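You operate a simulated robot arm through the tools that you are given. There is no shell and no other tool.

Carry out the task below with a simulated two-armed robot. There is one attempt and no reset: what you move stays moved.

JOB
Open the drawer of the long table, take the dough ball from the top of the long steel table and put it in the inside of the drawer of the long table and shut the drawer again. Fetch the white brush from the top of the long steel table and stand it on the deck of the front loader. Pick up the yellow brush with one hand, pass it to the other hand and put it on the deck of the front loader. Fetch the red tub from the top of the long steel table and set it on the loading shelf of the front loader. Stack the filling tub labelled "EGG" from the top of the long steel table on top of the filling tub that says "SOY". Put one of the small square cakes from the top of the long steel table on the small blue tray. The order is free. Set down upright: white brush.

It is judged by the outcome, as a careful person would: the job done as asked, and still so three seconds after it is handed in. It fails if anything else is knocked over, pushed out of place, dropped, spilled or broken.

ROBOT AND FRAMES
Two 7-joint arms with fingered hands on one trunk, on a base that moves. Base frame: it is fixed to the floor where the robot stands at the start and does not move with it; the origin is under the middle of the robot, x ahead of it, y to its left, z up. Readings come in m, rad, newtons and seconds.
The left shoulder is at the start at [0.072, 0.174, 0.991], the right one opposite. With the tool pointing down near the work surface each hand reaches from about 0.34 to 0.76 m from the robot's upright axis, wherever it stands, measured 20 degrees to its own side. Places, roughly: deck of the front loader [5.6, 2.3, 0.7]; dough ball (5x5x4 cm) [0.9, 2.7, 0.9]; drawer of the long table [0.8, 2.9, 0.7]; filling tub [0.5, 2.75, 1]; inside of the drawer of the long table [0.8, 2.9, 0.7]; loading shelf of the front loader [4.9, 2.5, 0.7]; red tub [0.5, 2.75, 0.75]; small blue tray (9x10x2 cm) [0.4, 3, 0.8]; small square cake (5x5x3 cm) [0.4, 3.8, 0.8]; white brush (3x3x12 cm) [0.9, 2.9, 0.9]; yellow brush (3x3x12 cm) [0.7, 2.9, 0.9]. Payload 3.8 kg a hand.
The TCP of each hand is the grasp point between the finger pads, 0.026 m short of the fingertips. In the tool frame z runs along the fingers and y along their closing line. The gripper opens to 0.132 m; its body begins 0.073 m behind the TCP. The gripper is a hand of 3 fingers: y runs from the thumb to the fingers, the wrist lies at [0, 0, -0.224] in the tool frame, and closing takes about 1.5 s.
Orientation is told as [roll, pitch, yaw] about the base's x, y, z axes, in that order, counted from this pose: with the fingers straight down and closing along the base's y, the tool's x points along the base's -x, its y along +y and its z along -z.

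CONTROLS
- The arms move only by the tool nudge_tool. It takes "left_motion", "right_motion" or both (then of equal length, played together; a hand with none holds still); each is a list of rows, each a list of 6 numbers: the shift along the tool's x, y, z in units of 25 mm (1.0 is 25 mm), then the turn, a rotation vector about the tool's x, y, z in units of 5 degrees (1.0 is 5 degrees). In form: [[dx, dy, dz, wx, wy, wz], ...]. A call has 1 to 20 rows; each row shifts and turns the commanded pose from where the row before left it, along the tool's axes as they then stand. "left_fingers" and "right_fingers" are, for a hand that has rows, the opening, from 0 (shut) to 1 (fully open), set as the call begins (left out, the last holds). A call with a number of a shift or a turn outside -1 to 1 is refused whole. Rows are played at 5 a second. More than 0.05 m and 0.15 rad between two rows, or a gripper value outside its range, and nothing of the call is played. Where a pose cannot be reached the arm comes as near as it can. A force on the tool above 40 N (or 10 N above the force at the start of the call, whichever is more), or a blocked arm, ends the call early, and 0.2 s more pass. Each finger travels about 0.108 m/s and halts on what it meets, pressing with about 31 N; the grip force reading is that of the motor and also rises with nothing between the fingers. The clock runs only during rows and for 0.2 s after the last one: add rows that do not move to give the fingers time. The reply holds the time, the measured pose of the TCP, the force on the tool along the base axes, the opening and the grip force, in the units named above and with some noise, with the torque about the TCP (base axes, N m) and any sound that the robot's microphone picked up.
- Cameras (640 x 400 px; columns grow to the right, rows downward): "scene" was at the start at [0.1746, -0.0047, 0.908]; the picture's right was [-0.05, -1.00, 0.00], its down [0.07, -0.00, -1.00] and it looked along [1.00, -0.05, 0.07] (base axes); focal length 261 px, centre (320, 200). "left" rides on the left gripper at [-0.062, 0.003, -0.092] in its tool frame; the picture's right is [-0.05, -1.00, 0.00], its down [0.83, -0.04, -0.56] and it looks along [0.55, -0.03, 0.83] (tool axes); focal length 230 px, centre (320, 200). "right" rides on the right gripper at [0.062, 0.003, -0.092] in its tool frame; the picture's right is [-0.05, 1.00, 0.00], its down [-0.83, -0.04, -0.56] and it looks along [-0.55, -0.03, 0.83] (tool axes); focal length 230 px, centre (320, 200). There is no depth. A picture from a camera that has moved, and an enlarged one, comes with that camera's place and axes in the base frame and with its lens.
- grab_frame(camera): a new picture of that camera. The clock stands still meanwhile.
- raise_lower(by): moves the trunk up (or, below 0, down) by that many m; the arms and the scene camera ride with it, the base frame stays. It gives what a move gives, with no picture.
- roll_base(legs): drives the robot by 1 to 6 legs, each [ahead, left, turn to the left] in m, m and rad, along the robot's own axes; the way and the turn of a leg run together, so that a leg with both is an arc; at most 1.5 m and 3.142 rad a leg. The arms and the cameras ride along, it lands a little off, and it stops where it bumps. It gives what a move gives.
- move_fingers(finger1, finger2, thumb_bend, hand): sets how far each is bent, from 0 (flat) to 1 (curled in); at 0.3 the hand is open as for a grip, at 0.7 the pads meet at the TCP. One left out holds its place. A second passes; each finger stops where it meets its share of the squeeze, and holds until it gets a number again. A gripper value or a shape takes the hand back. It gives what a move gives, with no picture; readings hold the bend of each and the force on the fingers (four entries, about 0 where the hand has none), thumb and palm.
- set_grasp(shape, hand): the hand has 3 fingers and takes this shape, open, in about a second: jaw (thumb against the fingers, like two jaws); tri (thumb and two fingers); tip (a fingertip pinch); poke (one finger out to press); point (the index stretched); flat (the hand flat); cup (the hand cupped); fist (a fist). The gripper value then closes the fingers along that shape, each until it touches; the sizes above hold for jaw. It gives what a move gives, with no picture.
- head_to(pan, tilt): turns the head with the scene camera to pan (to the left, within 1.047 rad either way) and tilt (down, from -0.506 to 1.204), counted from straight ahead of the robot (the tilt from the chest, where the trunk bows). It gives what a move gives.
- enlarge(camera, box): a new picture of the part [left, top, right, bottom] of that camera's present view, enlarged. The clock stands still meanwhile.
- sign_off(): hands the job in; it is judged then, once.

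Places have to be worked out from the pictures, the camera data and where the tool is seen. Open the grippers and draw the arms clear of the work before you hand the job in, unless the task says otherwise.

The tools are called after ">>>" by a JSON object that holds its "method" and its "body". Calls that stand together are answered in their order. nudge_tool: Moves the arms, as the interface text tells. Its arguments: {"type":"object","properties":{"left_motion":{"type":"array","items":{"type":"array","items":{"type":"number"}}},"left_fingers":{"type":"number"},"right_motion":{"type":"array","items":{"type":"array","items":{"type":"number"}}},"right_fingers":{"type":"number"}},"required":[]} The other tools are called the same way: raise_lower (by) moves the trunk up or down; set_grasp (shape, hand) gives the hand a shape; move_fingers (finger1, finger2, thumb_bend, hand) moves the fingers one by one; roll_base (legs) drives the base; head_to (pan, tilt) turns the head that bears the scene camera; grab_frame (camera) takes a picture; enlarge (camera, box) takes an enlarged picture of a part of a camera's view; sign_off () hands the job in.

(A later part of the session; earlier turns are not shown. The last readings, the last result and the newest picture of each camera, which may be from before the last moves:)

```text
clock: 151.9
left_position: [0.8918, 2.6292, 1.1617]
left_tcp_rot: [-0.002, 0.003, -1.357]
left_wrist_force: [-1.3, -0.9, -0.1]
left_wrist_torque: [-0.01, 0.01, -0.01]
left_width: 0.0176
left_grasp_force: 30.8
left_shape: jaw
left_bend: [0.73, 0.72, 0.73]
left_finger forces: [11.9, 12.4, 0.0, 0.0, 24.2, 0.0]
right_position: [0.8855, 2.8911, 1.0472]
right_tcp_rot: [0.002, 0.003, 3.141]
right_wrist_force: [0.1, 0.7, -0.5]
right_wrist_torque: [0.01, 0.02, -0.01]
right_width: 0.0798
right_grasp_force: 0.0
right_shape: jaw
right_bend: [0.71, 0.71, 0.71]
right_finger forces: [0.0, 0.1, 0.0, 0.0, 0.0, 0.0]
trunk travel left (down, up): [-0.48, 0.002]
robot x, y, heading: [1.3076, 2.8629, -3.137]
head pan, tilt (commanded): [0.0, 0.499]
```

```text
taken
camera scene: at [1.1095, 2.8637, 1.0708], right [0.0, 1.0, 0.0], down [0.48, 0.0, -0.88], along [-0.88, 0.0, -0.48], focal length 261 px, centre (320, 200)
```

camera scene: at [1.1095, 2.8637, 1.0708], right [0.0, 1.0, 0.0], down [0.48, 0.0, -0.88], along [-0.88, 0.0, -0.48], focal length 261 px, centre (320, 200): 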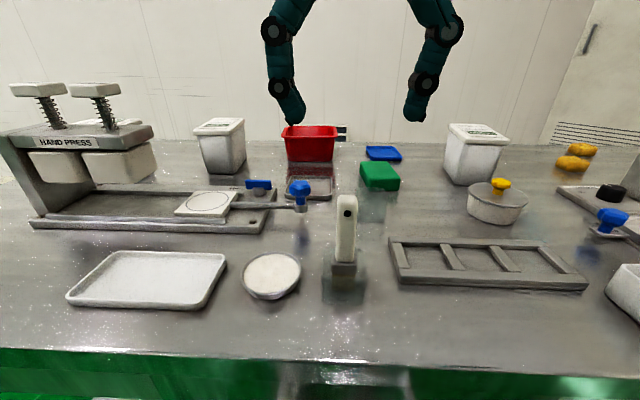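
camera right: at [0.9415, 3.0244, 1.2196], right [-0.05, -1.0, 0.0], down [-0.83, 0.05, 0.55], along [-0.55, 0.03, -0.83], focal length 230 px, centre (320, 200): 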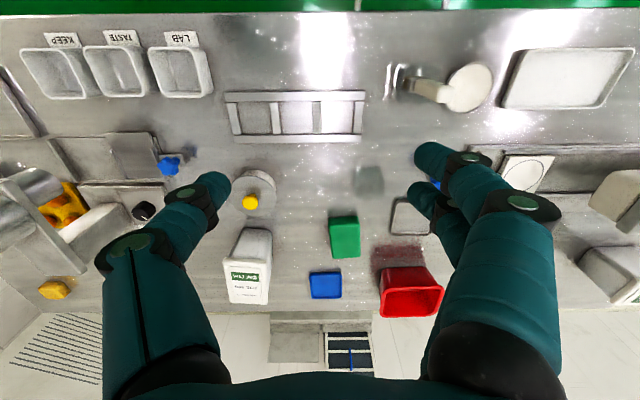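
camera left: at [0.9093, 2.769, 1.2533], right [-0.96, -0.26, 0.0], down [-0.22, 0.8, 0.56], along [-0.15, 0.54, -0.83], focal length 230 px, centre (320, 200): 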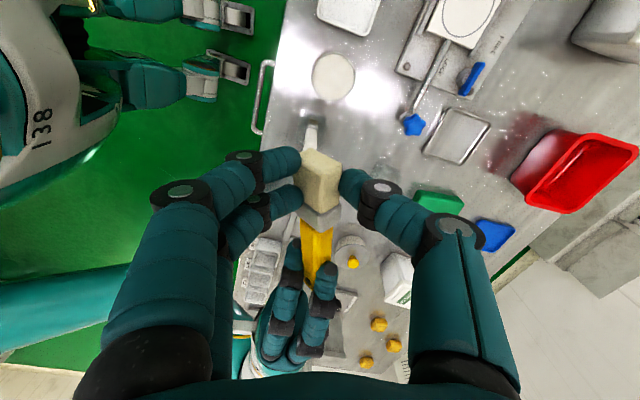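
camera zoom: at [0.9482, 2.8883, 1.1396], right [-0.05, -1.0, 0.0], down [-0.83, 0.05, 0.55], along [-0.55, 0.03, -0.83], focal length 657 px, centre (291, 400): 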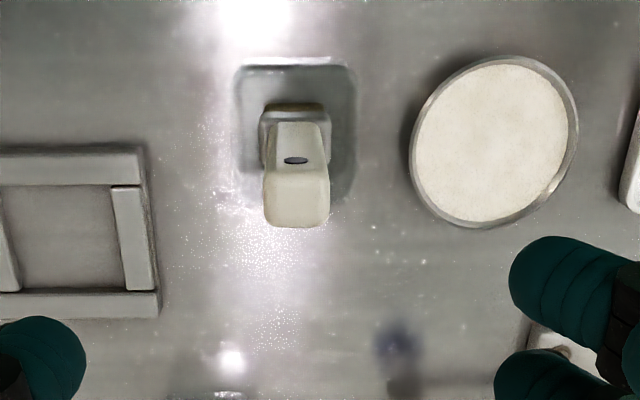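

The white brush's top is at (0.889, 2.889), nearly beneath the TCP. I make the small correction and descend.

>>> {"method": "nudge_tool", "body": {"right_motion": [[0.15, 0.08, 0.8, 0, 0, 0], [0, 0, 0.8, 0, 0, 0], [0, 0, 0.8, 0, 0, 0], [0, 0, 0.8, 0, 0, 0], [0, 0, 0.8, 0, 0, 0], [0, 0, 0.75, 0, 0, 0], [0, 0, 0, 0, 0, 0]]}}

>>> {"method": "grab_frame", "body": {"camera": "right"}}

>>> {"method": "enlarge", "body": {"camera": "scene", "box": [270, 100, 430, 310]}}

```text
clock: 153.5
left_position: [0.8907, 2.6296, 1.1618]
left_tcp_rot: [-0.002, 0.001, -1.357]
left_wrist_force: [-0.2, 0.5, -0.3]
left_wrist_torque: [-0.04, -0.01, -0.04]
left_width: 0.0177
left_grasp_force: 31.6
left_shape: jaw
left_bend: [0.73, 0.72, 0.73]
left_finger forces: [11.7, 12.4, 0.0, 0.1, 24.3, 0.1]
right_position: [0.8906, 2.8894, 0.9284]
right_tcp_rot: [0.0, 0.0, 3.14]
right_wrist_force: [0.3, -0.4, 0.9]
right_wrist_torque: [0.0, -0.02, 0.03]
right_width: 0.0798
right_grasp_force: 0.1
right_shape: jaw
right_bend: [0.71, 0.71, 0.71]
right_finger forces: [0.0, 0.0, 0.1, 0.1, 0.0, 0.1]
trunk travel left (down, up): [-0.48, 0.002]
robot x, y, heading: [1.307, 2.8624, -3.131]
head pan, tilt (commanded): [0.0, 0.499]
```

```text
taken
camera right: at [0.953, 2.8865, 1.021], right [-0.05, -1.0, 0.0], down [-0.83, 0.05, 0.55], along [-0.55, 0.03, -0.83], focal length 230 px, centre (320, 200)
```

right: 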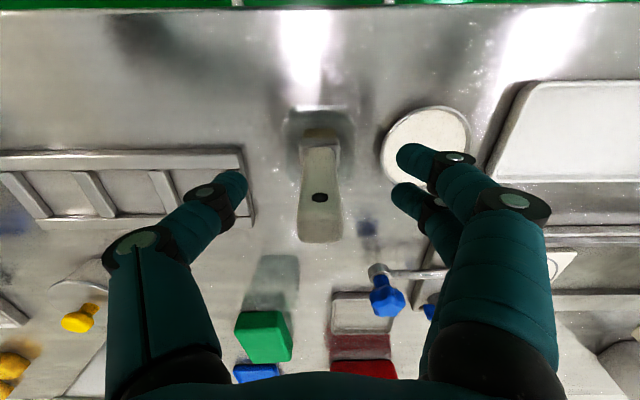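

```text
1.90 times, centred on (350, 205) of scene
camera zoom: at [1.1097, 2.8641, 1.0709], right [0.0, 1.0, 0.0], down [0.48, 0.0, -0.88], along [-0.88, 0.0, -0.48], focal length 497 px, centre (263, 190)
```

zoom: 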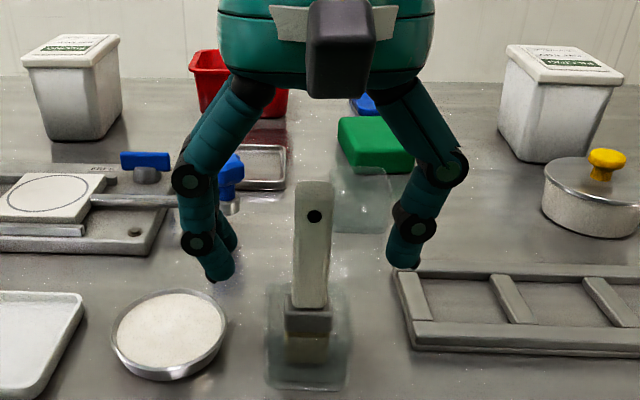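

The fingers straddle the white handle (and I see the faint clear holder of the yellow brush standing undisturbed). I close the right hand.

>>> {"method": "nudge_tool", "body": {"right_motion": [[0, 0, 0, 0, 0, 0], [0, 0, 0, 0, 0, 0], [0, 0, 0, 0, 0, 0], [0, 0, 0, 0, 0, 0], [0, 0, 0, 0, 0, 0], [0, 0, 0, 0, 0, 0]], "right_fingers": 0.0}}

>>> {"method": "grab_frame", "body": {"camera": "right"}}

```text
clock: 154.9
left_position: [0.8926, 2.6307, 1.1617]
left_tcp_rot: [-0.002, 0.001, -1.355]
left_wrist_force: [-0.5, -0.6, -0.1]
left_wrist_torque: [0.03, -0.01, 0.02]
left_width: 0.0179
left_grasp_force: 30.7
left_shape: jaw
left_bend: [0.73, 0.72, 0.73]
left_finger forces: [11.7, 12.5, 0.0, 0.0, 24.4, 0.0]
right_position: [0.89, 2.8893, 0.9294]
right_tcp_rot: [0.001, -0.001, 3.14]
right_wrist_force: [-0.6, 0.6, 0.4]
right_wrist_torque: [0.01, -0.03, 0.02]
right_width: 0.0068
right_grasp_force: 31.2
right_shape: jaw
right_bend: [0.71, 0.71, 0.7]
right_finger forces: [13.9, 13.3, 0.0, 0.0, 27.3, 0.1]
trunk travel left (down, up): [-0.48, 0.002]
robot x, y, heading: [1.3077, 2.863, -3.14]
head pan, tilt (commanded): [0.0, 0.499]
```

```text
taken
camera right: at [0.9528, 2.8867, 1.0212], right [-0.05, -1.0, 0.0], down [-0.83, 0.05, 0.55], along [-0.55, 0.03, -0.83], focal length 230 px, centre (320, 200)
```

right: 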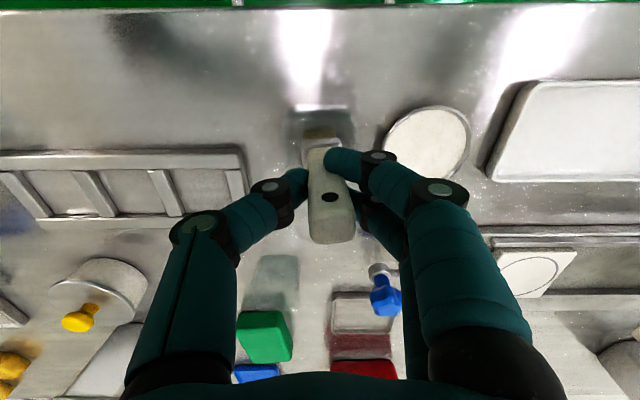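

Gripped firmly, but the top leaned ~5 mm toward −y. I shift the hand 4 mm back to straighten it, then lift straight up 15 cm.

>>> {"method": "nudge_tool", "body": {"right_motion": [[0, -0.16, 0, 0, 0, 0], [0, 0, 0, 0, 0, 0], [0, 0, -0.4, 0, 0, 0], [0, 0, -0.6, 0, 0, 0], [0, 0, -0.8, 0, 0, 0], [0, 0, -0.8, 0, 0, 0], [0, 0, -0.9, 0, 0, 0], [0, 0, -0.9, 0, 0, 0], [0, 0, -0.9, 0, 0, 0], [0, 0, -0.9, 0, 0, 0]]}}

>>> {"method": "head_to", "body": {"pan": 0.0, "tilt": 0.1}}

>>> {"method": "grab_frame", "body": {"camera": "scene"}}

>>> {"method": "grab_frame", "body": {"camera": "right"}}

```text
clock: 157.1
left_position: [0.891, 2.6306, 1.1622]
left_tcp_rot: [-0.001, 0.003, -1.357]
left_wrist_force: [0.1, 0.1, -0.5]
left_wrist_torque: [-0.04, -0.01, 0.01]
left_width: 0.018
left_grasp_force: 30.8
left_shape: jaw
left_bend: [0.73, 0.72, 0.73]
left_finger forces: [11.8, 12.4, 0.0, 0.0, 24.3, 0.0]
right_position: [0.8904, 2.8942, 1.0851]
right_tcp_rot: [0.003, 0.004, 3.138]
right_wrist_force: [-0.7, 0.4, -1.2]
right_wrist_torque: [0.0, 0.0, 0.0]
right_width: 0.0067
right_grasp_force: 31.6
right_shape: jaw
right_bend: [0.71, 0.71, 0.7]
right_finger forces: [15.4, 15.0, 0.0, 0.0, 27.2, 0.0]
trunk travel left (down, up): [-0.48, 0.002]
robot x, y, heading: [1.3083, 2.8666, -3.136]
head pan, tilt (commanded): [0.0, 0.499]
```

```text
clock: 157.9
left_position: [0.8916, 2.6305, 1.1611]
left_tcp_rot: [-0.003, 0.001, -1.359]
left_wrist_force: [0.0, 0.4, -0.3]
left_wrist_torque: [-0.06, 0.01, 0.02]
left_width: 0.0176
left_grasp_force: 30.9
left_shape: jaw
left_bend: [0.73, 0.72, 0.73]
left_finger forces: [11.8, 12.4, 0.1, 0.0, 24.3, 0.0]
right_position: [0.8918, 2.8939, 1.0832]
right_tcp_rot: [0.002, 0.002, 3.141]
right_wrist_force: [0.2, -0.2, 0.2]
right_wrist_torque: [-0.01, 0.0, -0.01]
right_width: 0.007
right_grasp_force: 31.6
right_shape: jaw
right_bend: [0.71, 0.71, 0.7]
right_finger forces: [15.3, 15.0, 0.0, 0.1, 27.2, 0.0]
trunk travel left (down, up): [-0.48, 0.002]
robot x, y, heading: [1.3066, 2.8663, -3.134]
head pan, tilt (commanded): [0.0, 0.099]
```

```text
taken
camera scene: at [1.1086, 2.8641, 1.1078], right [0.0, 1.0, 0.0], down [0.1, 0.0, -0.99], along [-0.99, 0.0, -0.1], focal length 261 px, centre (320, 200)
```

scene: 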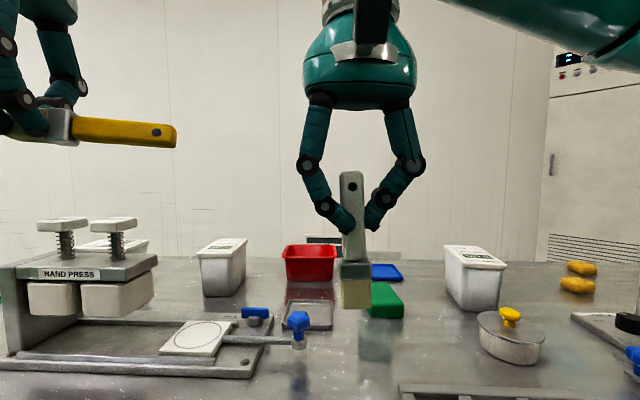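

```text
taken
camera right: at [0.9521, 2.8915, 1.1759], right [-0.05, -1.0, 0.0], down [-0.83, 0.05, 0.55], along [-0.55, 0.03, -0.83], focal length 230 px, centre (320, 200)
```

right: 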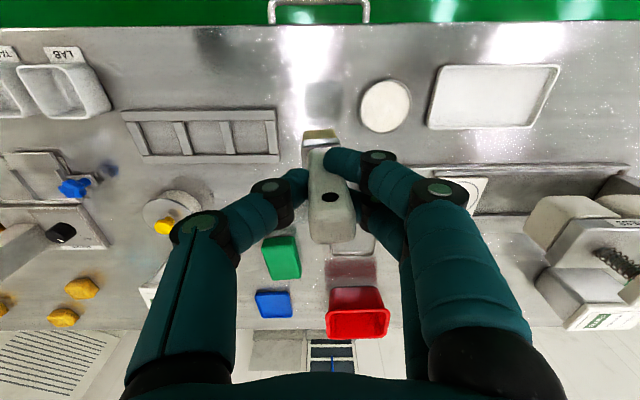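

Both brushes are in hand. I back away from the table and slide toward −y, out of the aisle, then look toward the front loader.

>>> {"method": "roll_base", "body": {"legs": [[-0.3, 0, 0]]}}

>>> {"method": "roll_base", "body": {"legs": [[0, 1.45, 0]]}}

>>> {"method": "grab_frame", "body": {"camera": "scene"}}

```text
clock: 160.0
left_position: [1.1898, 2.6329, 1.1616]
left_tcp_rot: [-0.001, 0.0, -1.36]
left_wrist_force: [0.2, -0.5, -0.7]
left_wrist_torque: [-0.01, 0.0, -0.01]
left_width: 0.0177
left_grasp_force: 30.6
left_shape: jaw
left_bend: [0.73, 0.72, 0.73]
left_finger forces: [11.8, 12.3, 0.0, 0.0, 24.3, 0.1]
right_position: [1.1889, 2.8978, 1.0841]
right_tcp_rot: [0.001, 0.003, 3.136]
right_wrist_force: [0.1, 0.8, -0.2]
right_wrist_torque: [0.02, 0.03, -0.01]
right_width: 0.0069
right_grasp_force: 30.7
right_shape: jaw
right_bend: [0.71, 0.71, 0.7]
right_finger forces: [15.4, 15.1, 0.1, 0.0, 27.2, 0.0]
trunk travel left (down, up): [-0.48, 0.002]
robot x, y, heading: [1.6061, 2.8669, -3.138]
head pan, tilt (commanded): [0.0, 0.099]
```

```text
clock: 172.8
left_position: [1.2059, 1.186, 1.161]
left_tcp_rot: [-0.001, -0.001, -1.344]
left_wrist_force: [-0.3, 0.3, -1.1]
left_wrist_torque: [0.01, -0.03, 0.04]
left_width: 0.0175
left_grasp_force: 30.7
left_shape: jaw
left_bend: [0.73, 0.72, 0.73]
left_finger forces: [11.8, 12.4, 0.1, 0.1, 24.3, 0.0]
right_position: [1.2024, 1.4507, 1.0843]
right_tcp_rot: [0.001, 0.004, -3.131]
right_wrist_force: [0.5, -0.5, -0.9]
right_wrist_torque: [-0.01, 0.03, 0.03]
right_width: 0.0069
right_grasp_force: 31.0
right_shape: jaw
right_bend: [0.71, 0.71, 0.7]
right_finger forces: [15.4, 15.1, 0.1, 0.0, 27.2, 0.0]
trunk travel left (down, up): [-0.48, 0.002]
robot x, y, heading: [1.6232, 1.4263, -3.121]
head pan, tilt (commanded): [0.0, 0.099]
```

```text
taken
camera scene: at [1.4203, 1.4229, 1.1079], right [-0.02, 1.0, 0.0], down [0.1, 0.0, -1.0], along [-0.99, -0.02, -0.1], focal length 261 px, centre (320, 200)
```

scene: 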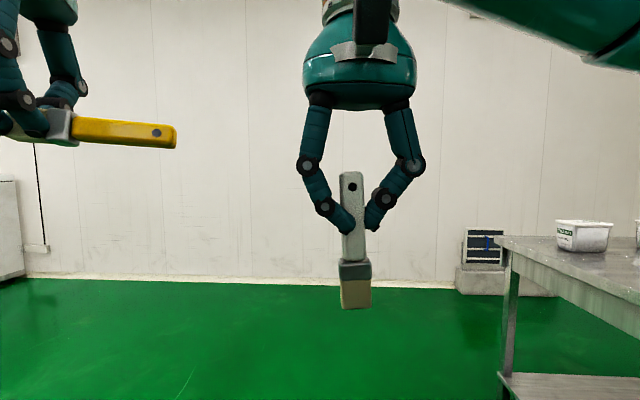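

I move a little further from the machine and turn around to face +x.

>>> {"method": "roll_base", "body": {"legs": [[0.3, 0.2, 0], [0, 0, 1.56], [0, 0, 1.56]]}}

>>> {"method": "grab_frame", "body": {"camera": "scene"}}

```text
clock: 182.7
left_position: [1.7418, 1.4524, 1.1615]
left_tcp_rot: [-0.002, -0.001, 1.774]
left_wrist_force: [-0.3, 0.4, -0.4]
left_wrist_torque: [0.02, 0.0, -0.02]
left_width: 0.0173
left_grasp_force: 30.7
left_shape: jaw
left_bend: [0.73, 0.72, 0.73]
left_finger forces: [11.4, 12.0, 0.0, 0.0, 23.5, 0.1]
right_position: [1.7406, 1.1876, 1.0851]
right_tcp_rot: [0.002, 0.003, -0.013]
right_wrist_force: [-0.6, 0.6, -0.6]
right_wrist_torque: [0.02, -0.01, 0.02]
right_width: 0.0065
right_grasp_force: 31.7
right_shape: jaw
right_bend: [0.71, 0.71, 0.7]
right_finger forces: [13.5, 14.8, 0.0, 0.0, 26.5, 0.1]
trunk travel left (down, up): [-0.48, 0.002]
robot x, y, heading: [1.3267, 1.221, -0.009]
head pan, tilt (commanded): [0.0, 0.099]
```

```text
taken
camera scene: at [1.5238, 1.2205, 1.1079], right [-0.01, -1.0, 0.0], down [-0.1, 0.0, -1.0], along [0.99, -0.01, -0.1], focal length 261 px, centre (320, 200)
```

scene: 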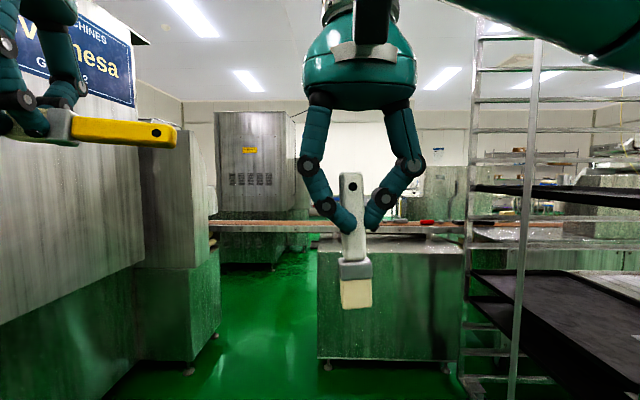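

The tall grey machine at col≈250 is toward the front loader. I enlarge that area.

>>> {"method": "enlarge", "body": {"camera": "scene", "box": [190, 90, 350, 290]}}

>>> {"method": "enlarge", "body": {"camera": "scene", "box": [300, 160, 480, 380]}}

```text
2.00 times, centred on (270, 190) of scene
camera zoom: at [1.5238, 1.2205, 1.1079], right [-0.01, -1.0, 0.0], down [-0.1, 0.0, -1.0], along [0.99, -0.01, -0.1], focal length 522 px, centre (420, 220)
```

zoom: 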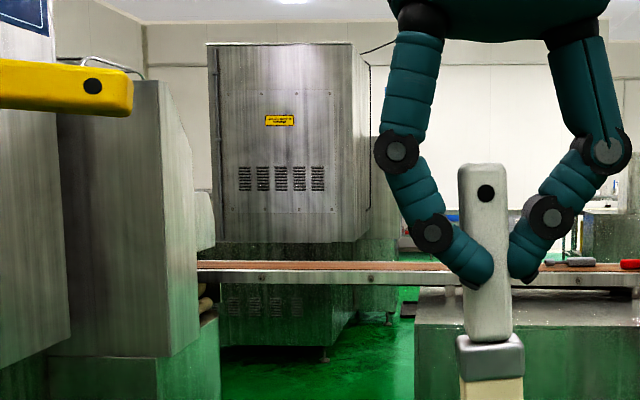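

```text
1.82 times, centred on (390, 270) of scene
camera zoom: at [1.5238, 1.2205, 1.1079], right [-0.01, -1.0, 0.0], down [-0.1, 0.0, -1.0], along [0.99, -0.01, -0.1], focal length 474 px, centre (193, 73)
```

zoom: 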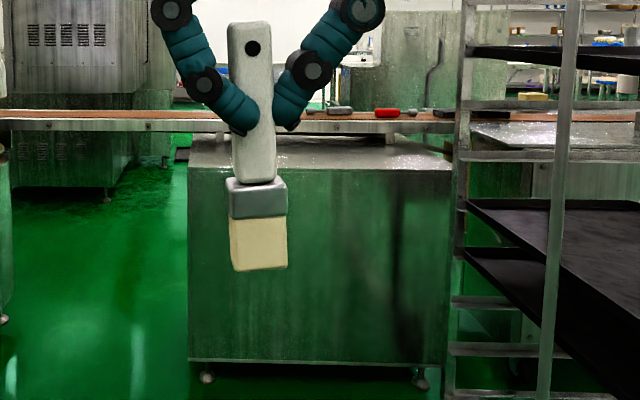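

A conveyor line across x≈3 blocks the direct way, so I need a route around it. I look to both sides.

>>> {"method": "head_to", "body": {"pan": -0.7, "tilt": 0.15}}

>>> {"method": "grab_frame", "body": {"camera": "scene"}}

>>> {"method": "head_to", "body": {"pan": 0.7, "tilt": 0.1}}

>>> {"method": "grab_frame", "body": {"camera": "scene"}}

```text
clock: 183.8
left_position: [1.7421, 1.4534, 1.1617]
left_tcp_rot: [-0.002, 0.0, 1.775]
left_wrist_force: [0.4, 0.3, -0.8]
left_wrist_torque: [-0.03, -0.02, 0.0]
left_width: 0.0176
left_grasp_force: 31.5
left_shape: jaw
left_bend: [0.73, 0.72, 0.73]
left_finger forces: [11.6, 12.0, 0.1, 0.1, 23.7, 0.0]
right_position: [1.7409, 1.1901, 1.0842]
right_tcp_rot: [0.002, 0.003, -0.011]
right_wrist_force: [-0.2, -0.4, 0.0]
right_wrist_torque: [0.01, 0.0, 0.02]
right_width: 0.0066
right_grasp_force: 31.0
right_shape: jaw
right_bend: [0.71, 0.71, 0.7]
right_finger forces: [13.4, 14.8, 0.0, 0.0, 26.4, 0.0]
trunk travel left (down, up): [-0.48, 0.002]
robot x, y, heading: [1.3231, 1.2176, -0.005]
head pan, tilt (commanded): [-0.7, 0.15]
```

```text
taken
camera scene: at [1.5023, 1.161, 1.1032], right [-0.65, -0.76, 0.0], down [-0.11, 0.1, -0.99], along [0.75, -0.64, -0.15], focal length 261 px, centre (320, 200)
```

scene: 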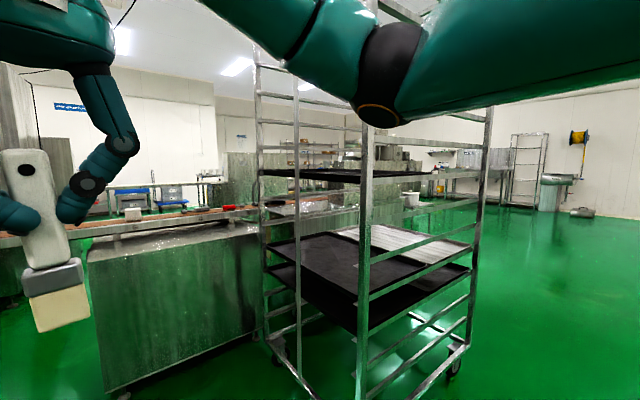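

```text
clock: 185.3
left_position: [1.7429, 1.4527, 1.1609]
left_tcp_rot: [-0.002, 0.0, 1.775]
left_wrist_force: [0.0, -0.6, -0.1]
left_wrist_torque: [-0.02, 0.01, -0.03]
left_width: 0.0172
left_grasp_force: 31.3
left_shape: jaw
left_bend: [0.73, 0.72, 0.73]
left_finger forces: [11.5, 12.0, 0.1, 0.1, 23.6, 0.1]
right_position: [1.741, 1.1883, 1.0836]
right_tcp_rot: [0.001, 0.003, -0.012]
right_wrist_force: [-0.1, 0.3, -1.0]
right_wrist_torque: [-0.01, -0.02, -0.01]
right_width: 0.0064
right_grasp_force: 30.8
right_shape: jaw
right_bend: [0.71, 0.71, 0.7]
right_finger forces: [13.4, 14.9, 0.0, 0.0, 26.5, 0.0]
trunk travel left (down, up): [-0.48, 0.002]
robot x, y, heading: [1.3259, 1.2216, -0.005]
head pan, tilt (commanded): [0.7, 0.099]
```

```text
taken
camera scene: at [1.5026, 1.2798, 1.1079], right [0.64, -0.77, 0.0], down [-0.08, -0.06, -0.99], along [0.77, 0.64, -0.1], focal length 261 px, centre (320, 200)
```

scene: 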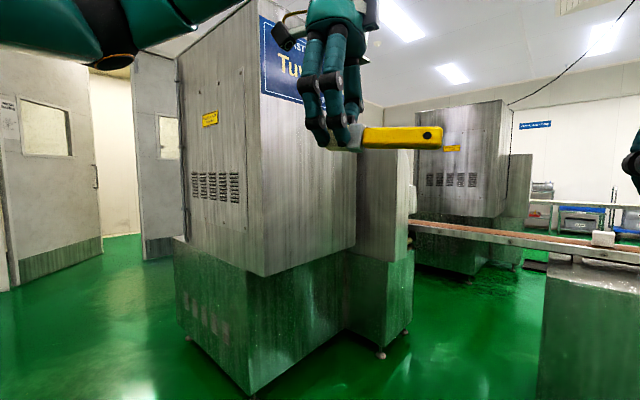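

Between the first machine and the wall at y≈5 there seems to be a northern passage. I zoom on the second machine (the loader) first.

>>> {"method": "enlarge", "body": {"camera": "scene", "box": [390, 90, 640, 290]}}

>>> {"method": "enlarge", "body": {"camera": "scene", "box": [0, 90, 250, 290]}}

```text
2.00 times, centred on (515, 190) of scene
camera zoom: at [1.5026, 1.2798, 1.1079], right [0.64, -0.77, 0.0], down [-0.08, -0.06, -0.99], along [0.77, 0.64, -0.1], focal length 522 px, centre (-70, 220)
```

zoom: 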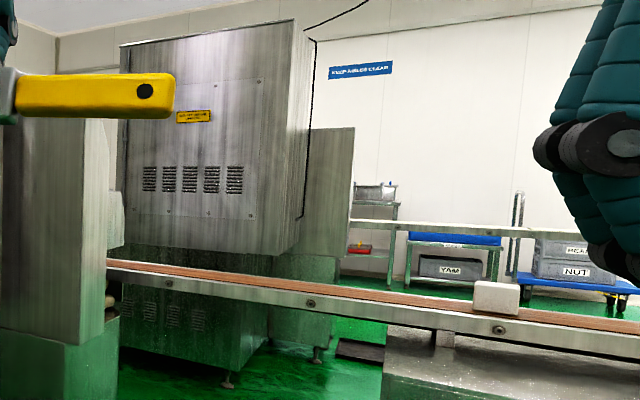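

```text
2.00 times, centred on (125, 190) of scene
camera zoom: at [1.5026, 1.2798, 1.1079], right [0.64, -0.77, 0.0], down [-0.08, -0.06, -0.99], along [0.77, 0.64, -0.1], focal length 522 px, centre (710, 220)
```

zoom: 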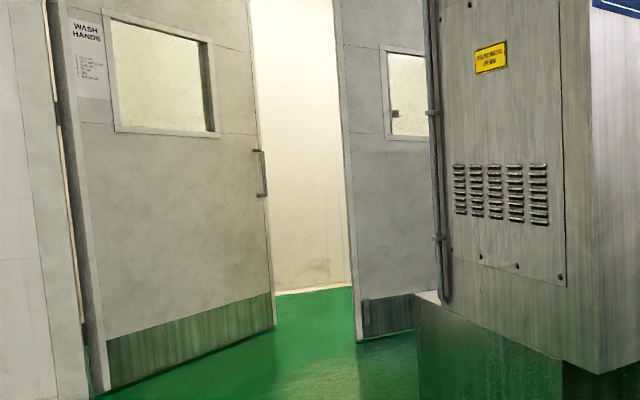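

I drive sideways north through the aisle (facing +x, hands clear of machine and table), toward y≈3.9.

>>> {"method": "roll_base", "body": {"legs": [[0.12, 0, 0], [0, 1.35, 0]]}}

>>> {"method": "roll_base", "body": {"legs": [[0, 1.35, 0]]}}

>>> {"method": "grab_frame", "body": {"camera": "scene"}}

```text
clock: 198.1
left_position: [1.8707, 2.7953, 1.1618]
left_tcp_rot: [-0.001, 0.0, 1.774]
left_wrist_force: [0.3, 0.5, -0.3]
left_wrist_torque: [-0.03, 0.01, 0.0]
left_width: 0.0177
left_grasp_force: 30.9
left_shape: jaw
left_bend: [0.73, 0.72, 0.73]
left_finger forces: [11.4, 12.1, 0.1, 0.1, 23.7, 0.0]
right_position: [1.8683, 2.5295, 1.0856]
right_tcp_rot: [0.001, 0.003, -0.013]
right_wrist_force: [-0.6, -0.5, -0.7]
right_wrist_torque: [-0.03, 0.02, -0.01]
right_width: 0.0063
right_grasp_force: 30.8
right_shape: jaw
right_bend: [0.71, 0.71, 0.7]
right_finger forces: [13.6, 14.9, 0.0, 0.0, 26.5, 0.1]
trunk travel left (down, up): [-0.48, 0.002]
robot x, y, heading: [1.4511, 2.5644, -0.009]
head pan, tilt (commanded): [0.7, 0.099]
```

```text
clock: 210.1
left_position: [1.8749, 4.1359, 1.162]
left_tcp_rot: [-0.001, 0.001, 1.783]
left_wrist_force: [-1.2, 0.8, -0.1]
left_wrist_torque: [-0.02, 0.02, -0.01]
left_width: 0.0173
left_grasp_force: 31.2
left_shape: jaw
left_bend: [0.73, 0.72, 0.73]
left_finger forces: [11.5, 12.0, 0.0, 0.0, 23.7, 0.0]
right_position: [1.8737, 3.8711, 1.0844]
right_tcp_rot: [0.002, 0.004, -0.005]
right_wrist_force: [0.0, -0.4, -0.2]
right_wrist_torque: [0.01, -0.01, 0.0]
right_width: 0.0062
right_grasp_force: 30.7
right_shape: jaw
right_bend: [0.71, 0.71, 0.7]
right_finger forces: [13.6, 15.0, 0.0, 0.0, 26.5, 0.0]
trunk travel left (down, up): [-0.48, 0.002]
robot x, y, heading: [1.457, 3.9, -0.004]
head pan, tilt (commanded): [0.7, 0.099]
```

```text
taken
camera scene: at [1.6354, 3.9615, 1.1079], right [0.64, -0.76, 0.0], down [-0.08, -0.06, -1.0], along [0.76, 0.64, -0.1], focal length 261 px, centre (320, 200)
```

scene: 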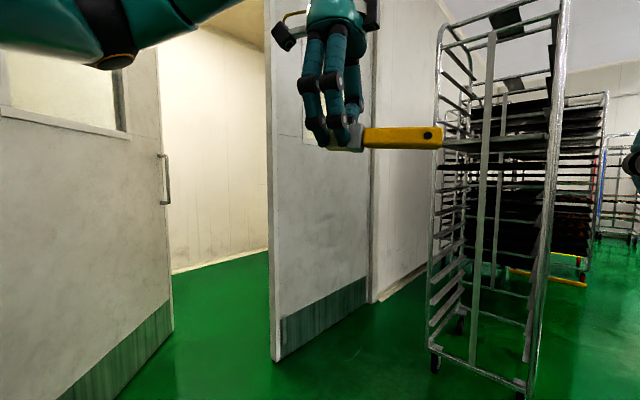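

Now I look straight ahead and to the right from here.

>>> {"method": "head_to", "body": {"pan": 0.0, "tilt": 0.15}}

>>> {"method": "grab_frame", "body": {"camera": "scene"}}

>>> {"method": "head_to", "body": {"pan": -0.5, "tilt": 0.15}}

>>> {"method": "grab_frame", "body": {"camera": "scene"}}

```text
clock: 211.2
left_position: [1.8739, 4.1367, 1.1613]
left_tcp_rot: [-0.002, 0.0, 1.781]
left_wrist_force: [-0.4, 0.7, 0.0]
left_wrist_torque: [-0.01, -0.01, 0.03]
left_width: 0.0177
left_grasp_force: 31.0
left_shape: jaw
left_bend: [0.73, 0.72, 0.73]
left_finger forces: [11.5, 12.0, 0.0, 0.0, 23.6, 0.0]
right_position: [1.8735, 3.8721, 1.0838]
right_tcp_rot: [0.003, 0.004, -0.005]
right_wrist_force: [0.6, -0.8, -1.2]
right_wrist_torque: [-0.01, 0.02, -0.01]
right_width: 0.0064
right_grasp_force: 30.4
right_shape: jaw
right_bend: [0.71, 0.71, 0.7]
right_finger forces: [13.6, 15.0, 0.1, 0.1, 26.5, 0.0]
trunk travel left (down, up): [-0.48, 0.002]
robot x, y, heading: [1.4569, 3.9032, -0.002]
head pan, tilt (commanded): [0.0, 0.15]
```

```text
taken
camera scene: at [1.6577, 3.9023, 1.1032], right [0.0, -1.0, 0.0], down [-0.15, 0.0, -0.99], along [0.99, 0.0, -0.15], focal length 261 px, centre (320, 200)
```

scene: 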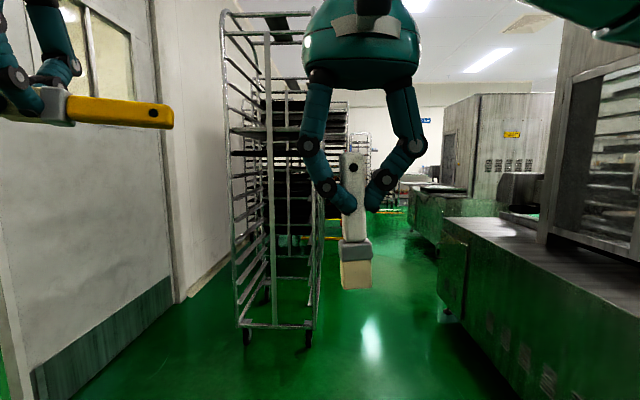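

```text
clock: 212.1
left_position: [1.8746, 4.1358, 1.1613]
left_tcp_rot: [-0.002, 0.0, 1.782]
left_wrist_force: [-0.1, 0.7, 0.2]
left_wrist_torque: [0.04, -0.01, 0.01]
left_width: 0.0176
left_grasp_force: 31.1
left_shape: jaw
left_bend: [0.73, 0.72, 0.73]
left_finger forces: [11.5, 12.0, 0.1, 0.0, 23.6, 0.1]
right_position: [1.8749, 3.8725, 1.0846]
right_tcp_rot: [0.001, 0.003, -0.005]
right_wrist_force: [0.3, 0.2, -0.2]
right_wrist_torque: [0.0, 0.01, 0.01]
right_width: 0.0063
right_grasp_force: 31.3
right_shape: jaw
right_bend: [0.71, 0.71, 0.7]
right_finger forces: [13.6, 15.0, 0.0, 0.0, 26.5, 0.0]
trunk travel left (down, up): [-0.48, 0.002]
robot x, y, heading: [1.4537, 3.9045, -0.002]
head pan, tilt (commanded): [-0.499, 0.15]
```

```text
taken
camera scene: at [1.6465, 3.8579, 1.1032], right [-0.48, -0.88, 0.0], down [-0.13, 0.07, -0.99], along [0.87, -0.47, -0.15], focal length 261 px, centre (320, 200)
```

scene: 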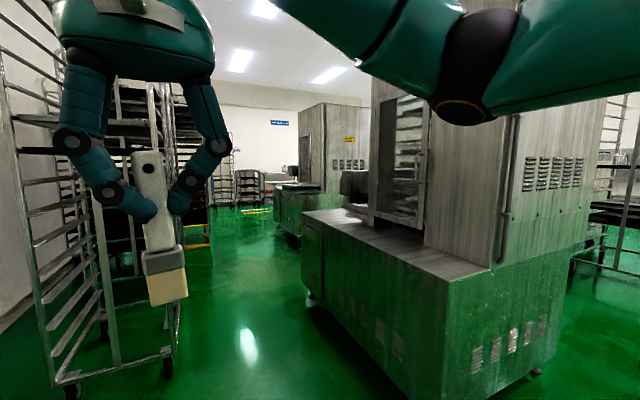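

The corridor runs east between the racks (y≥3.98) and the first machine (y≤3.0); the loader is the second machine. I go east a bit and turn to face south (−y), to travel sideways with a narrow profile.

>>> {"method": "roll_base", "body": {"legs": [[0.35, 0, 0]]}}

>>> {"method": "roll_base", "body": {"legs": [[0, 0, -1.57]]}}

>>> {"method": "head_to", "body": {"pan": 0.7, "tilt": 0.3}}

>>> {"method": "grab_frame", "body": {"camera": "scene"}}

```text
clock: 214.3
left_position: [2.2239, 4.1379, 1.1627]
left_tcp_rot: [-0.002, 0.0, 1.783]
left_wrist_force: [0.4, -0.3, -0.8]
left_wrist_torque: [-0.02, -0.02, 0.01]
left_width: 0.0175
left_grasp_force: 31.0
left_shape: jaw
left_bend: [0.73, 0.72, 0.73]
left_finger forces: [11.6, 12.0, 0.0, 0.1, 23.6, 0.0]
right_position: [2.2243, 3.8739, 1.084]
right_tcp_rot: [0.001, 0.0, -0.003]
right_wrist_force: [-0.5, -0.9, -0.8]
right_wrist_torque: [0.01, 0.0, -0.03]
right_width: 0.0067
right_grasp_force: 30.8
right_shape: jaw
right_bend: [0.71, 0.71, 0.7]
right_finger forces: [13.5, 14.9, 0.0, 0.0, 26.5, 0.1]
trunk travel left (down, up): [-0.48, 0.002]
robot x, y, heading: [1.8066, 3.9011, 0.007]
head pan, tilt (commanded): [-0.499, 0.15]
```

```text
clock: 218.6
left_position: [2.0413, 3.4864, 1.161]
left_tcp_rot: [-0.003, 0.0, 0.214]
left_wrist_force: [-0.3, 0.2, -0.7]
left_wrist_torque: [-0.03, -0.01, -0.01]
left_width: 0.0173
left_grasp_force: 30.9
left_shape: jaw
left_bend: [0.73, 0.72, 0.73]
left_finger forces: [11.3, 11.8, 0.1, 0.0, 23.1, 0.1]
right_position: [1.7767, 3.4837, 1.0839]
right_tcp_rot: [0.001, 0.003, -1.572]
right_wrist_force: [0.0, 0.6, -0.6]
right_wrist_torque: [-0.02, 0.0, 0.02]
right_width: 0.0064
right_grasp_force: 30.8
right_shape: jaw
right_bend: [0.71, 0.71, 0.7]
right_finger forces: [12.8, 14.7, 0.1, 0.1, 26.5, 0.0]
trunk travel left (down, up): [-0.48, 0.002]
robot x, y, heading: [1.8079, 3.9033, -1.568]
head pan, tilt (commanded): [-0.499, 0.15]
```

```text
clock: 220.0
left_position: [2.0406, 3.4863, 1.1614]
left_tcp_rot: [-0.002, -0.001, 0.215]
left_wrist_force: [-0.3, 0.4, 0.0]
left_wrist_torque: [-0.02, -0.05, -0.02]
left_width: 0.0172
left_grasp_force: 31.2
left_shape: jaw
left_bend: [0.73, 0.72, 0.73]
left_finger forces: [11.2, 11.8, 0.0, 0.1, 23.2, 0.0]
right_position: [1.7763, 3.485, 1.0841]
right_tcp_rot: [0.002, 0.002, -1.573]
right_wrist_force: [0.1, -0.9, -0.6]
right_wrist_torque: [-0.03, -0.01, 0.0]
right_width: 0.0066
right_grasp_force: 30.9
right_shape: jaw
right_bend: [0.71, 0.71, 0.7]
right_finger forces: [12.7, 14.8, 0.0, 0.0, 26.5, 0.1]
trunk travel left (down, up): [-0.48, 0.002]
robot x, y, heading: [1.8055, 3.9028, -1.564]
head pan, tilt (commanded): [0.7, 0.3]
```

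```text
taken
camera scene: at [1.8674, 3.7233, 1.0892], right [-0.76, -0.65, 0.0], down [-0.19, 0.23, -0.96], along [0.62, -0.73, -0.3], focal length 261 px, centre (320, 200)
```

scene: 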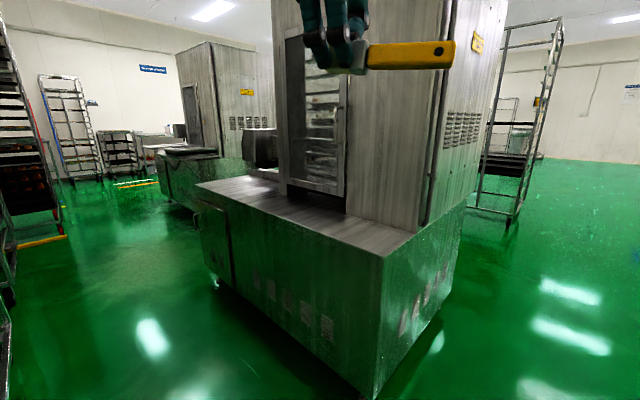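

The corridor is clear: machine 1's north face is at y≈3.0, low box top ≈0.66. I move to y≈3.5 and travel sideways east in steps.

>>> {"method": "roll_base", "body": {"legs": [[0.38, 0, 0], [0, 1.3, 0]]}}

>>> {"method": "grab_frame", "body": {"camera": "scene"}}

```text
clock: 233.7
left_position: [3.3539, 3.1149, 1.1619]
left_tcp_rot: [-0.002, 0.0, 0.216]
left_wrist_force: [-0.6, -1.1, -0.3]
left_wrist_torque: [-0.02, 0.02, -0.02]
left_width: 0.0172
left_grasp_force: 30.4
left_shape: jaw
left_bend: [0.73, 0.72, 0.73]
left_finger forces: [11.2, 11.8, 0.0, 0.0, 23.2, 0.0]
right_position: [3.0873, 3.1121, 1.084]
right_tcp_rot: [0.002, 0.001, -1.571]
right_wrist_force: [0.3, 0.1, -1.6]
right_wrist_torque: [-0.02, 0.01, 0.0]
right_width: 0.0064
right_grasp_force: 31.2
right_shape: jaw
right_bend: [0.71, 0.71, 0.7]
right_finger forces: [12.9, 14.9, 0.0, 0.0, 26.5, 0.0]
trunk travel left (down, up): [-0.48, 0.002]
robot x, y, heading: [3.1192, 3.5322, -1.566]
head pan, tilt (commanded): [0.7, 0.3]
```

```text
taken
camera scene: at [3.179, 3.3518, 1.0892], right [-0.76, -0.65, 0.0], down [-0.19, 0.23, -0.96], along [0.62, -0.73, -0.3], focal length 261 px, centre (320, 200)
```

scene: 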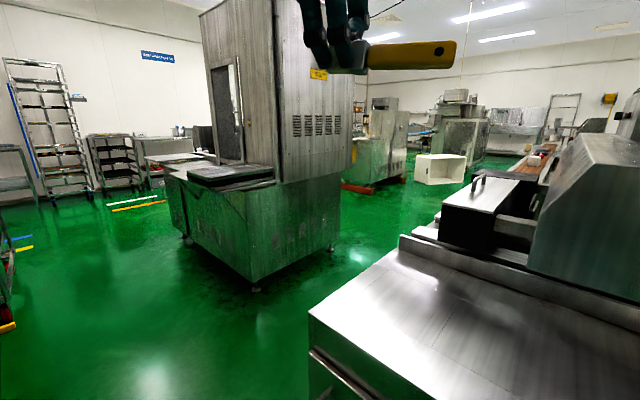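

Machine 2 — the front loader — is in view, with a dark shelf on its ledge. I continue east.

>>> {"method": "roll_base", "body": {"legs": [[0, 1.3, 0]]}}

>>> {"method": "head_to", "body": {"pan": 0.5, "tilt": 0.35}}

>>> {"method": "grab_frame", "body": {"camera": "scene"}}

```text
clock: 245.3
left_position: [4.6575, 3.1248, 1.1614]
left_tcp_rot: [-0.003, 0.0, 0.219]
left_wrist_force: [0.4, 0.0, 0.5]
left_wrist_torque: [0.03, -0.01, -0.02]
left_width: 0.0172
left_grasp_force: 30.9
left_shape: jaw
left_bend: [0.73, 0.72, 0.73]
left_finger forces: [11.3, 11.9, 0.0, 0.0, 23.2, 0.1]
right_position: [4.3938, 3.1222, 1.0844]
right_tcp_rot: [0.002, 0.003, -1.569]
right_wrist_force: [0.7, -0.1, 0.2]
right_wrist_torque: [0.0, -0.02, -0.02]
right_width: 0.0064
right_grasp_force: 30.8
right_shape: jaw
right_bend: [0.71, 0.71, 0.7]
right_finger forces: [12.9, 15.0, 0.0, 0.1, 26.5, 0.1]
trunk travel left (down, up): [-0.48, 0.002]
robot x, y, heading: [4.4206, 3.5395, -1.566]
head pan, tilt (commanded): [0.7, 0.3]
```

```text
clock: 246.0
left_position: [4.657, 3.1235, 1.1612]
left_tcp_rot: [-0.001, 0.0, 0.218]
left_wrist_force: [0.0, 0.8, -0.3]
left_wrist_torque: [0.01, 0.01, 0.01]
left_width: 0.0173
left_grasp_force: 31.1
left_shape: jaw
left_bend: [0.73, 0.72, 0.73]
left_finger forces: [11.3, 11.7, 0.1, 0.0, 23.2, 0.0]
right_position: [4.3922, 3.1223, 1.0852]
right_tcp_rot: [0.002, 0.0, -1.57]
right_wrist_force: [-0.3, -0.1, -1.6]
right_wrist_torque: [0.0, -0.02, 0.01]
right_width: 0.0064
right_grasp_force: 30.9
right_shape: jaw
right_bend: [0.71, 0.71, 0.7]
right_finger forces: [12.9, 15.0, 0.0, 0.0, 26.5, 0.1]
trunk travel left (down, up): [-0.48, 0.002]
robot x, y, heading: [4.4205, 3.5363, -1.558]
head pan, tilt (commanded): [0.499, 0.351]
```

```text
taken
camera scene: at [4.467, 3.3505, 1.0845], right [-0.87, -0.49, 0.0], down [-0.17, 0.3, -0.94], along [0.46, -0.82, -0.34], focal length 261 px, centre (320, 200)
```

scene: 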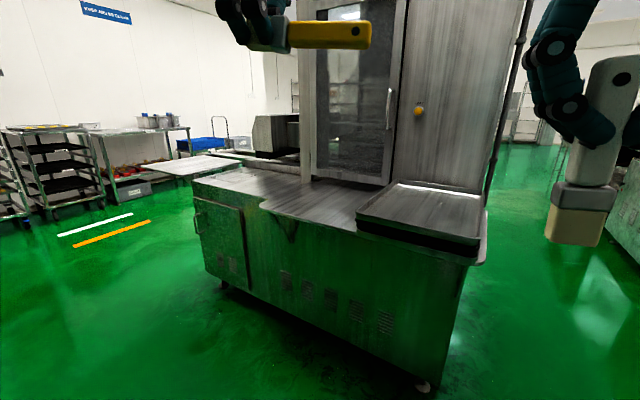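

The loader shows a bracketed front shelf (x≈4.7–5.2) and a flat deck to its east (x≈5.2–5.75, y≈2.1–2.47). I move to stand in front of the deck.

>>> {"method": "roll_base", "body": {"legs": [[0, 1.0, 0]]}}

>>> {"method": "head_to", "body": {"pan": 0.0, "tilt": 0.45}}

>>> {"method": "grab_frame", "body": {"camera": "scene"}}

```text
clock: 251.3
left_position: [5.1933, 3.1103, 1.1585]
left_tcp_rot: [0.006, -0.007, 0.203]
left_wrist_force: [-0.1, -0.2, 0.3]
left_wrist_torque: [-0.01, -0.04, -0.02]
left_width: 0.017
left_grasp_force: 30.4
left_shape: jaw
left_bend: [0.73, 0.72, 0.73]
left_finger forces: [11.3, 11.7, 0.0, 0.0, 23.2, 0.1]
right_position: [4.9285, 3.1123, 1.0802]
right_tcp_rot: [0.008, 0.011, -1.583]
right_wrist_force: [0.5, 0.0, -1.3]
right_wrist_torque: [0.0, 0.04, 0.01]
right_width: 0.0061
right_grasp_force: 31.7
right_shape: jaw
right_bend: [0.71, 0.71, 0.7]
right_finger forces: [13.2, 15.4, 0.1, 0.1, 26.6, 0.0]
trunk travel left (down, up): [-0.48, 0.002]
robot x, y, heading: [4.9727, 3.5397, -1.579]
head pan, tilt (commanded): [0.499, 0.351]
stopped in leg 1: the robot was blocked; the commanded pose is now the measured one
```

```text
clock: 252.2
left_position: [5.1944, 3.1117, 1.1576]
left_tcp_rot: [0.01, -0.006, 0.206]
left_wrist_force: [0.0, -0.8, -0.2]
left_wrist_torque: [0.01, -0.01, -0.01]
left_width: 0.0175
left_grasp_force: 30.7
left_shape: jaw
left_bend: [0.73, 0.72, 0.73]
left_finger forces: [11.4, 11.8, 0.0, 0.0, 23.1, 0.0]
right_position: [4.9304, 3.1113, 1.08]
right_tcp_rot: [0.007, 0.014, -1.58]
right_wrist_force: [-0.4, -0.5, -0.9]
right_wrist_torque: [-0.03, 0.0, -0.01]
right_width: 0.0066
right_grasp_force: 31.1
right_shape: jaw
right_bend: [0.71, 0.71, 0.7]
right_finger forces: [13.1, 15.3, 0.0, 0.0, 26.7, 0.1]
trunk travel left (down, up): [-0.48, 0.002]
robot x, y, heading: [4.9708, 3.5431, -1.571]
head pan, tilt (commanded): [0.0, 0.45]
```

```text
taken
camera scene: at [4.964, 3.3302, 1.073], right [-1.0, 0.0, -0.01], down [0.01, 0.44, -0.9], along [0.0, -0.9, -0.44], focal length 261 px, centre (320, 200)
```

scene: 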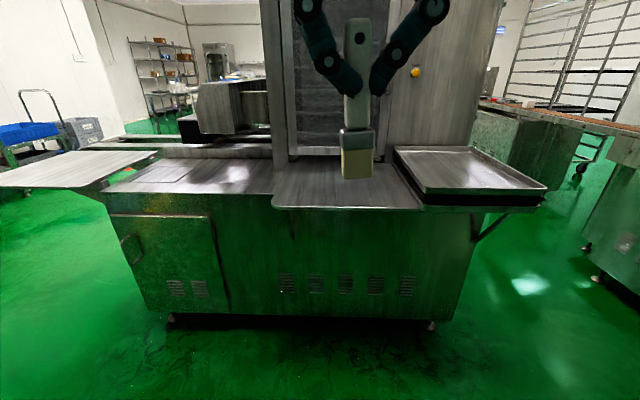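

The robot was blocked sideways at x≈4.97. I look to the left to find the obstacle.

>>> {"method": "head_to", "body": {"pan": 1.0, "tilt": 0.3}}

>>> {"method": "grab_frame", "body": {"camera": "scene"}}

>>> {"method": "grab_frame", "body": {"camera": "left"}}

>>> {"method": "grab_frame", "body": {"camera": "right"}}

```text
clock: 253.5
left_position: [5.1954, 3.1114, 1.1574]
left_tcp_rot: [0.009, -0.007, 0.206]
left_wrist_force: [0.9, 0.3, 0.1]
left_wrist_torque: [0.02, -0.02, -0.01]
left_width: 0.0172
left_grasp_force: 31.3
left_shape: jaw
left_bend: [0.73, 0.72, 0.73]
left_finger forces: [11.4, 11.8, 0.0, 0.0, 23.2, 0.1]
right_position: [4.9315, 3.1116, 1.0786]
right_tcp_rot: [0.006, 0.015, -1.58]
right_wrist_force: [0.9, -0.1, -0.7]
right_wrist_torque: [-0.03, -0.01, 0.01]
right_width: 0.0067
right_grasp_force: 30.7
right_shape: jaw
right_bend: [0.71, 0.71, 0.7]
right_finger forces: [13.2, 15.2, 0.0, 0.0, 26.5, 0.1]
trunk travel left (down, up): [-0.48, 0.002]
robot x, y, heading: [4.9719, 3.5394, -1.574]
head pan, tilt (commanded): [1.0, 0.3]
```

```text
taken
camera scene: at [5.0424, 3.3713, 1.0878], right [-0.54, -0.84, -0.01], down [-0.24, 0.17, -0.96], along [0.8, -0.52, -0.3], focal length 261 px, centre (320, 200)
```

scene: 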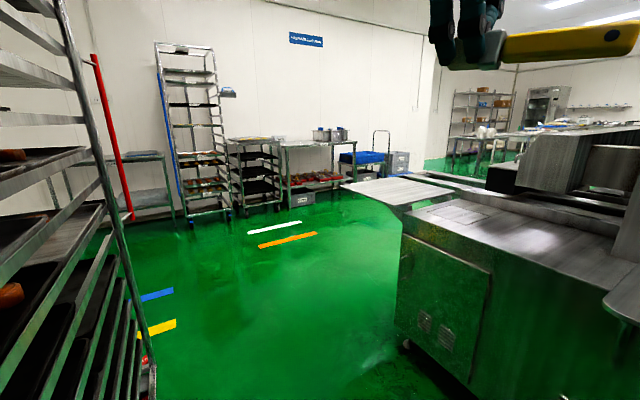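

```text
taken
camera left: at [5.2542, 3.1254, 1.25], right [0.25, -0.97, -0.01], down [-0.81, -0.22, 0.55], along [-0.53, -0.13, -0.84], focal length 230 px, centre (320, 200)
```

left: 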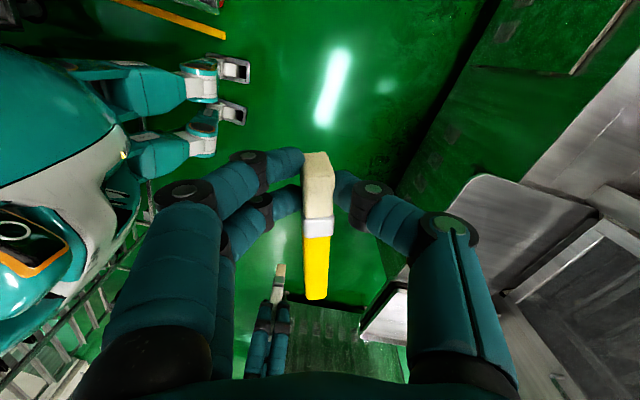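

```text
taken
camera right: at [4.9351, 3.1726, 1.1716], right [1.0, -0.06, 0.01], down [-0.06, -0.84, 0.54], along [-0.03, -0.54, -0.84], focal length 230 px, centre (320, 200)
```

right: 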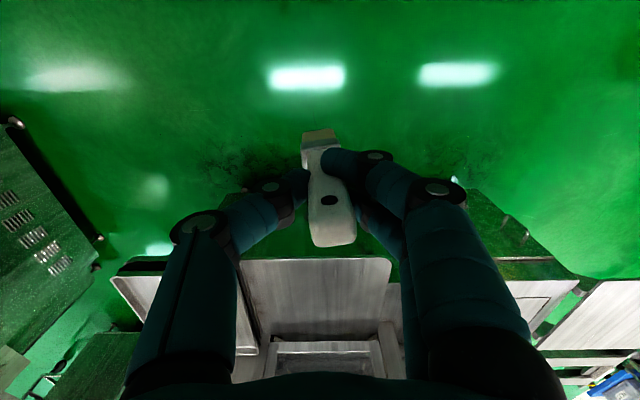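

A tray rack (front at y≈3.55, x≈5.4–6.1) is behind-left; my elbow touched its post. I step back west, move south toward the loader, then east.

>>> {"method": "roll_base", "body": {"legs": [[0, -0.08, 0], [0.45, 0, 0]]}}

>>> {"method": "roll_base", "body": {"legs": [[0, 0.5, 0]]}}

>>> {"method": "head_to", "body": {"pan": 0.0, "tilt": 0.5}}

>>> {"method": "grab_frame", "body": {"camera": "scene"}}

```text
clock: 254.2
left_position: [5.192, 3.1118, 1.1595]
left_tcp_rot: [0.005, -0.005, 0.198]
left_wrist_force: [-0.7, -0.1, -0.2]
left_wrist_torque: [0.01, 0.0, 0.01]
left_width: 0.0173
left_grasp_force: 30.7
left_shape: jaw
left_bend: [0.73, 0.72, 0.73]
left_finger forces: [11.5, 11.8, 0.0, 0.1, 23.3, 0.1]
right_position: [4.9292, 3.112, 1.0813]
right_tcp_rot: [0.005, 0.009, -1.584]
right_wrist_force: [-0.3, 0.6, 0.1]
right_wrist_torque: [0.0, 0.04, -0.01]
right_width: 0.0063
right_grasp_force: 31.1
right_shape: jaw
right_bend: [0.71, 0.71, 0.7]
right_finger forces: [13.2, 15.3, 0.1, 0.0, 26.6, 0.1]
trunk travel left (down, up): [-0.48, 0.002]
robot x, y, heading: [4.9672, 3.5382, -1.578]
head pan, tilt (commanded): [1.0, 0.3]
stopped in leg 1: the robot was blocked; the commanded pose is now the measured one
```

```text
clock: 255.0
left_position: [5.1913, 3.1102, 1.1598]
left_tcp_rot: [0.005, -0.007, 0.199]
left_wrist_force: [-0.4, 0.5, -0.9]
left_wrist_torque: [-0.01, -0.02, 0.02]
left_width: 0.0169
left_grasp_force: 30.9
left_shape: jaw
left_bend: [0.73, 0.72, 0.73]
left_finger forces: [11.4, 11.9, 0.1, 0.1, 23.2, 0.0]
right_position: [4.9291, 3.1131, 1.081]
right_tcp_rot: [0.008, 0.007, -1.585]
right_wrist_force: [0.2, 0.6, -0.1]
right_wrist_torque: [0.04, -0.03, 0.0]
right_width: 0.0066
right_grasp_force: 31.3
right_shape: jaw
right_bend: [0.71, 0.71, 0.7]
right_finger forces: [13.2, 15.4, 0.0, 0.0, 26.6, 0.0]
trunk travel left (down, up): [-0.48, 0.002]
robot x, y, heading: [4.973, 3.5391, -1.58]
head pan, tilt (commanded): [1.0, 0.3]
stopped in leg 1: the robot was blocked; the commanded pose is now the measured one
```

```text
clock: 256.3
left_position: [5.1925, 3.1118, 1.1584]
left_tcp_rot: [0.005, -0.007, 0.202]
left_wrist_force: [-0.7, -0.4, 0.8]
left_wrist_torque: [0.03, -0.03, -0.01]
left_width: 0.017
left_grasp_force: 30.8
left_shape: jaw
left_bend: [0.73, 0.72, 0.73]
left_finger forces: [11.3, 11.8, 0.0, 0.1, 23.2, 0.0]
right_position: [4.9283, 3.112, 1.0806]
right_tcp_rot: [0.008, 0.011, -1.583]
right_wrist_force: [-0.2, -0.4, -1.1]
right_wrist_torque: [-0.01, -0.01, 0.02]
right_width: 0.0064
right_grasp_force: 31.2
right_shape: jaw
right_bend: [0.71, 0.71, 0.7]
right_finger forces: [13.3, 15.2, 0.0, 0.1, 26.7, 0.0]
trunk travel left (down, up): [-0.48, 0.002]
robot x, y, heading: [4.9697, 3.5373, -1.581]
head pan, tilt (commanded): [0.0, 0.499]
```

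```text
taken
camera scene: at [4.9634, 3.3318, 1.0693], right [-1.0, 0.01, -0.01], down [0.01, 0.48, -0.87], along [0.0, -0.87, -0.48], focal length 261 px, centre (320, 200)
```

scene: 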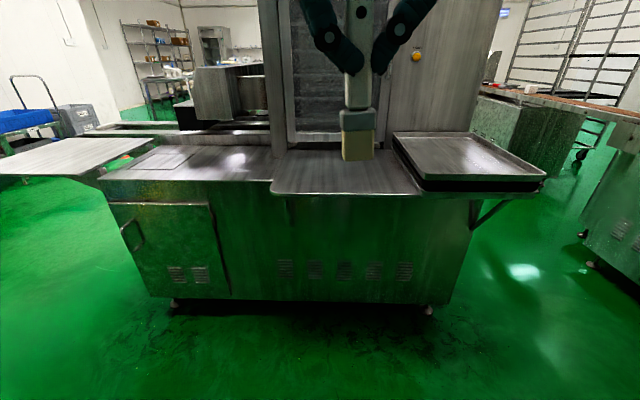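

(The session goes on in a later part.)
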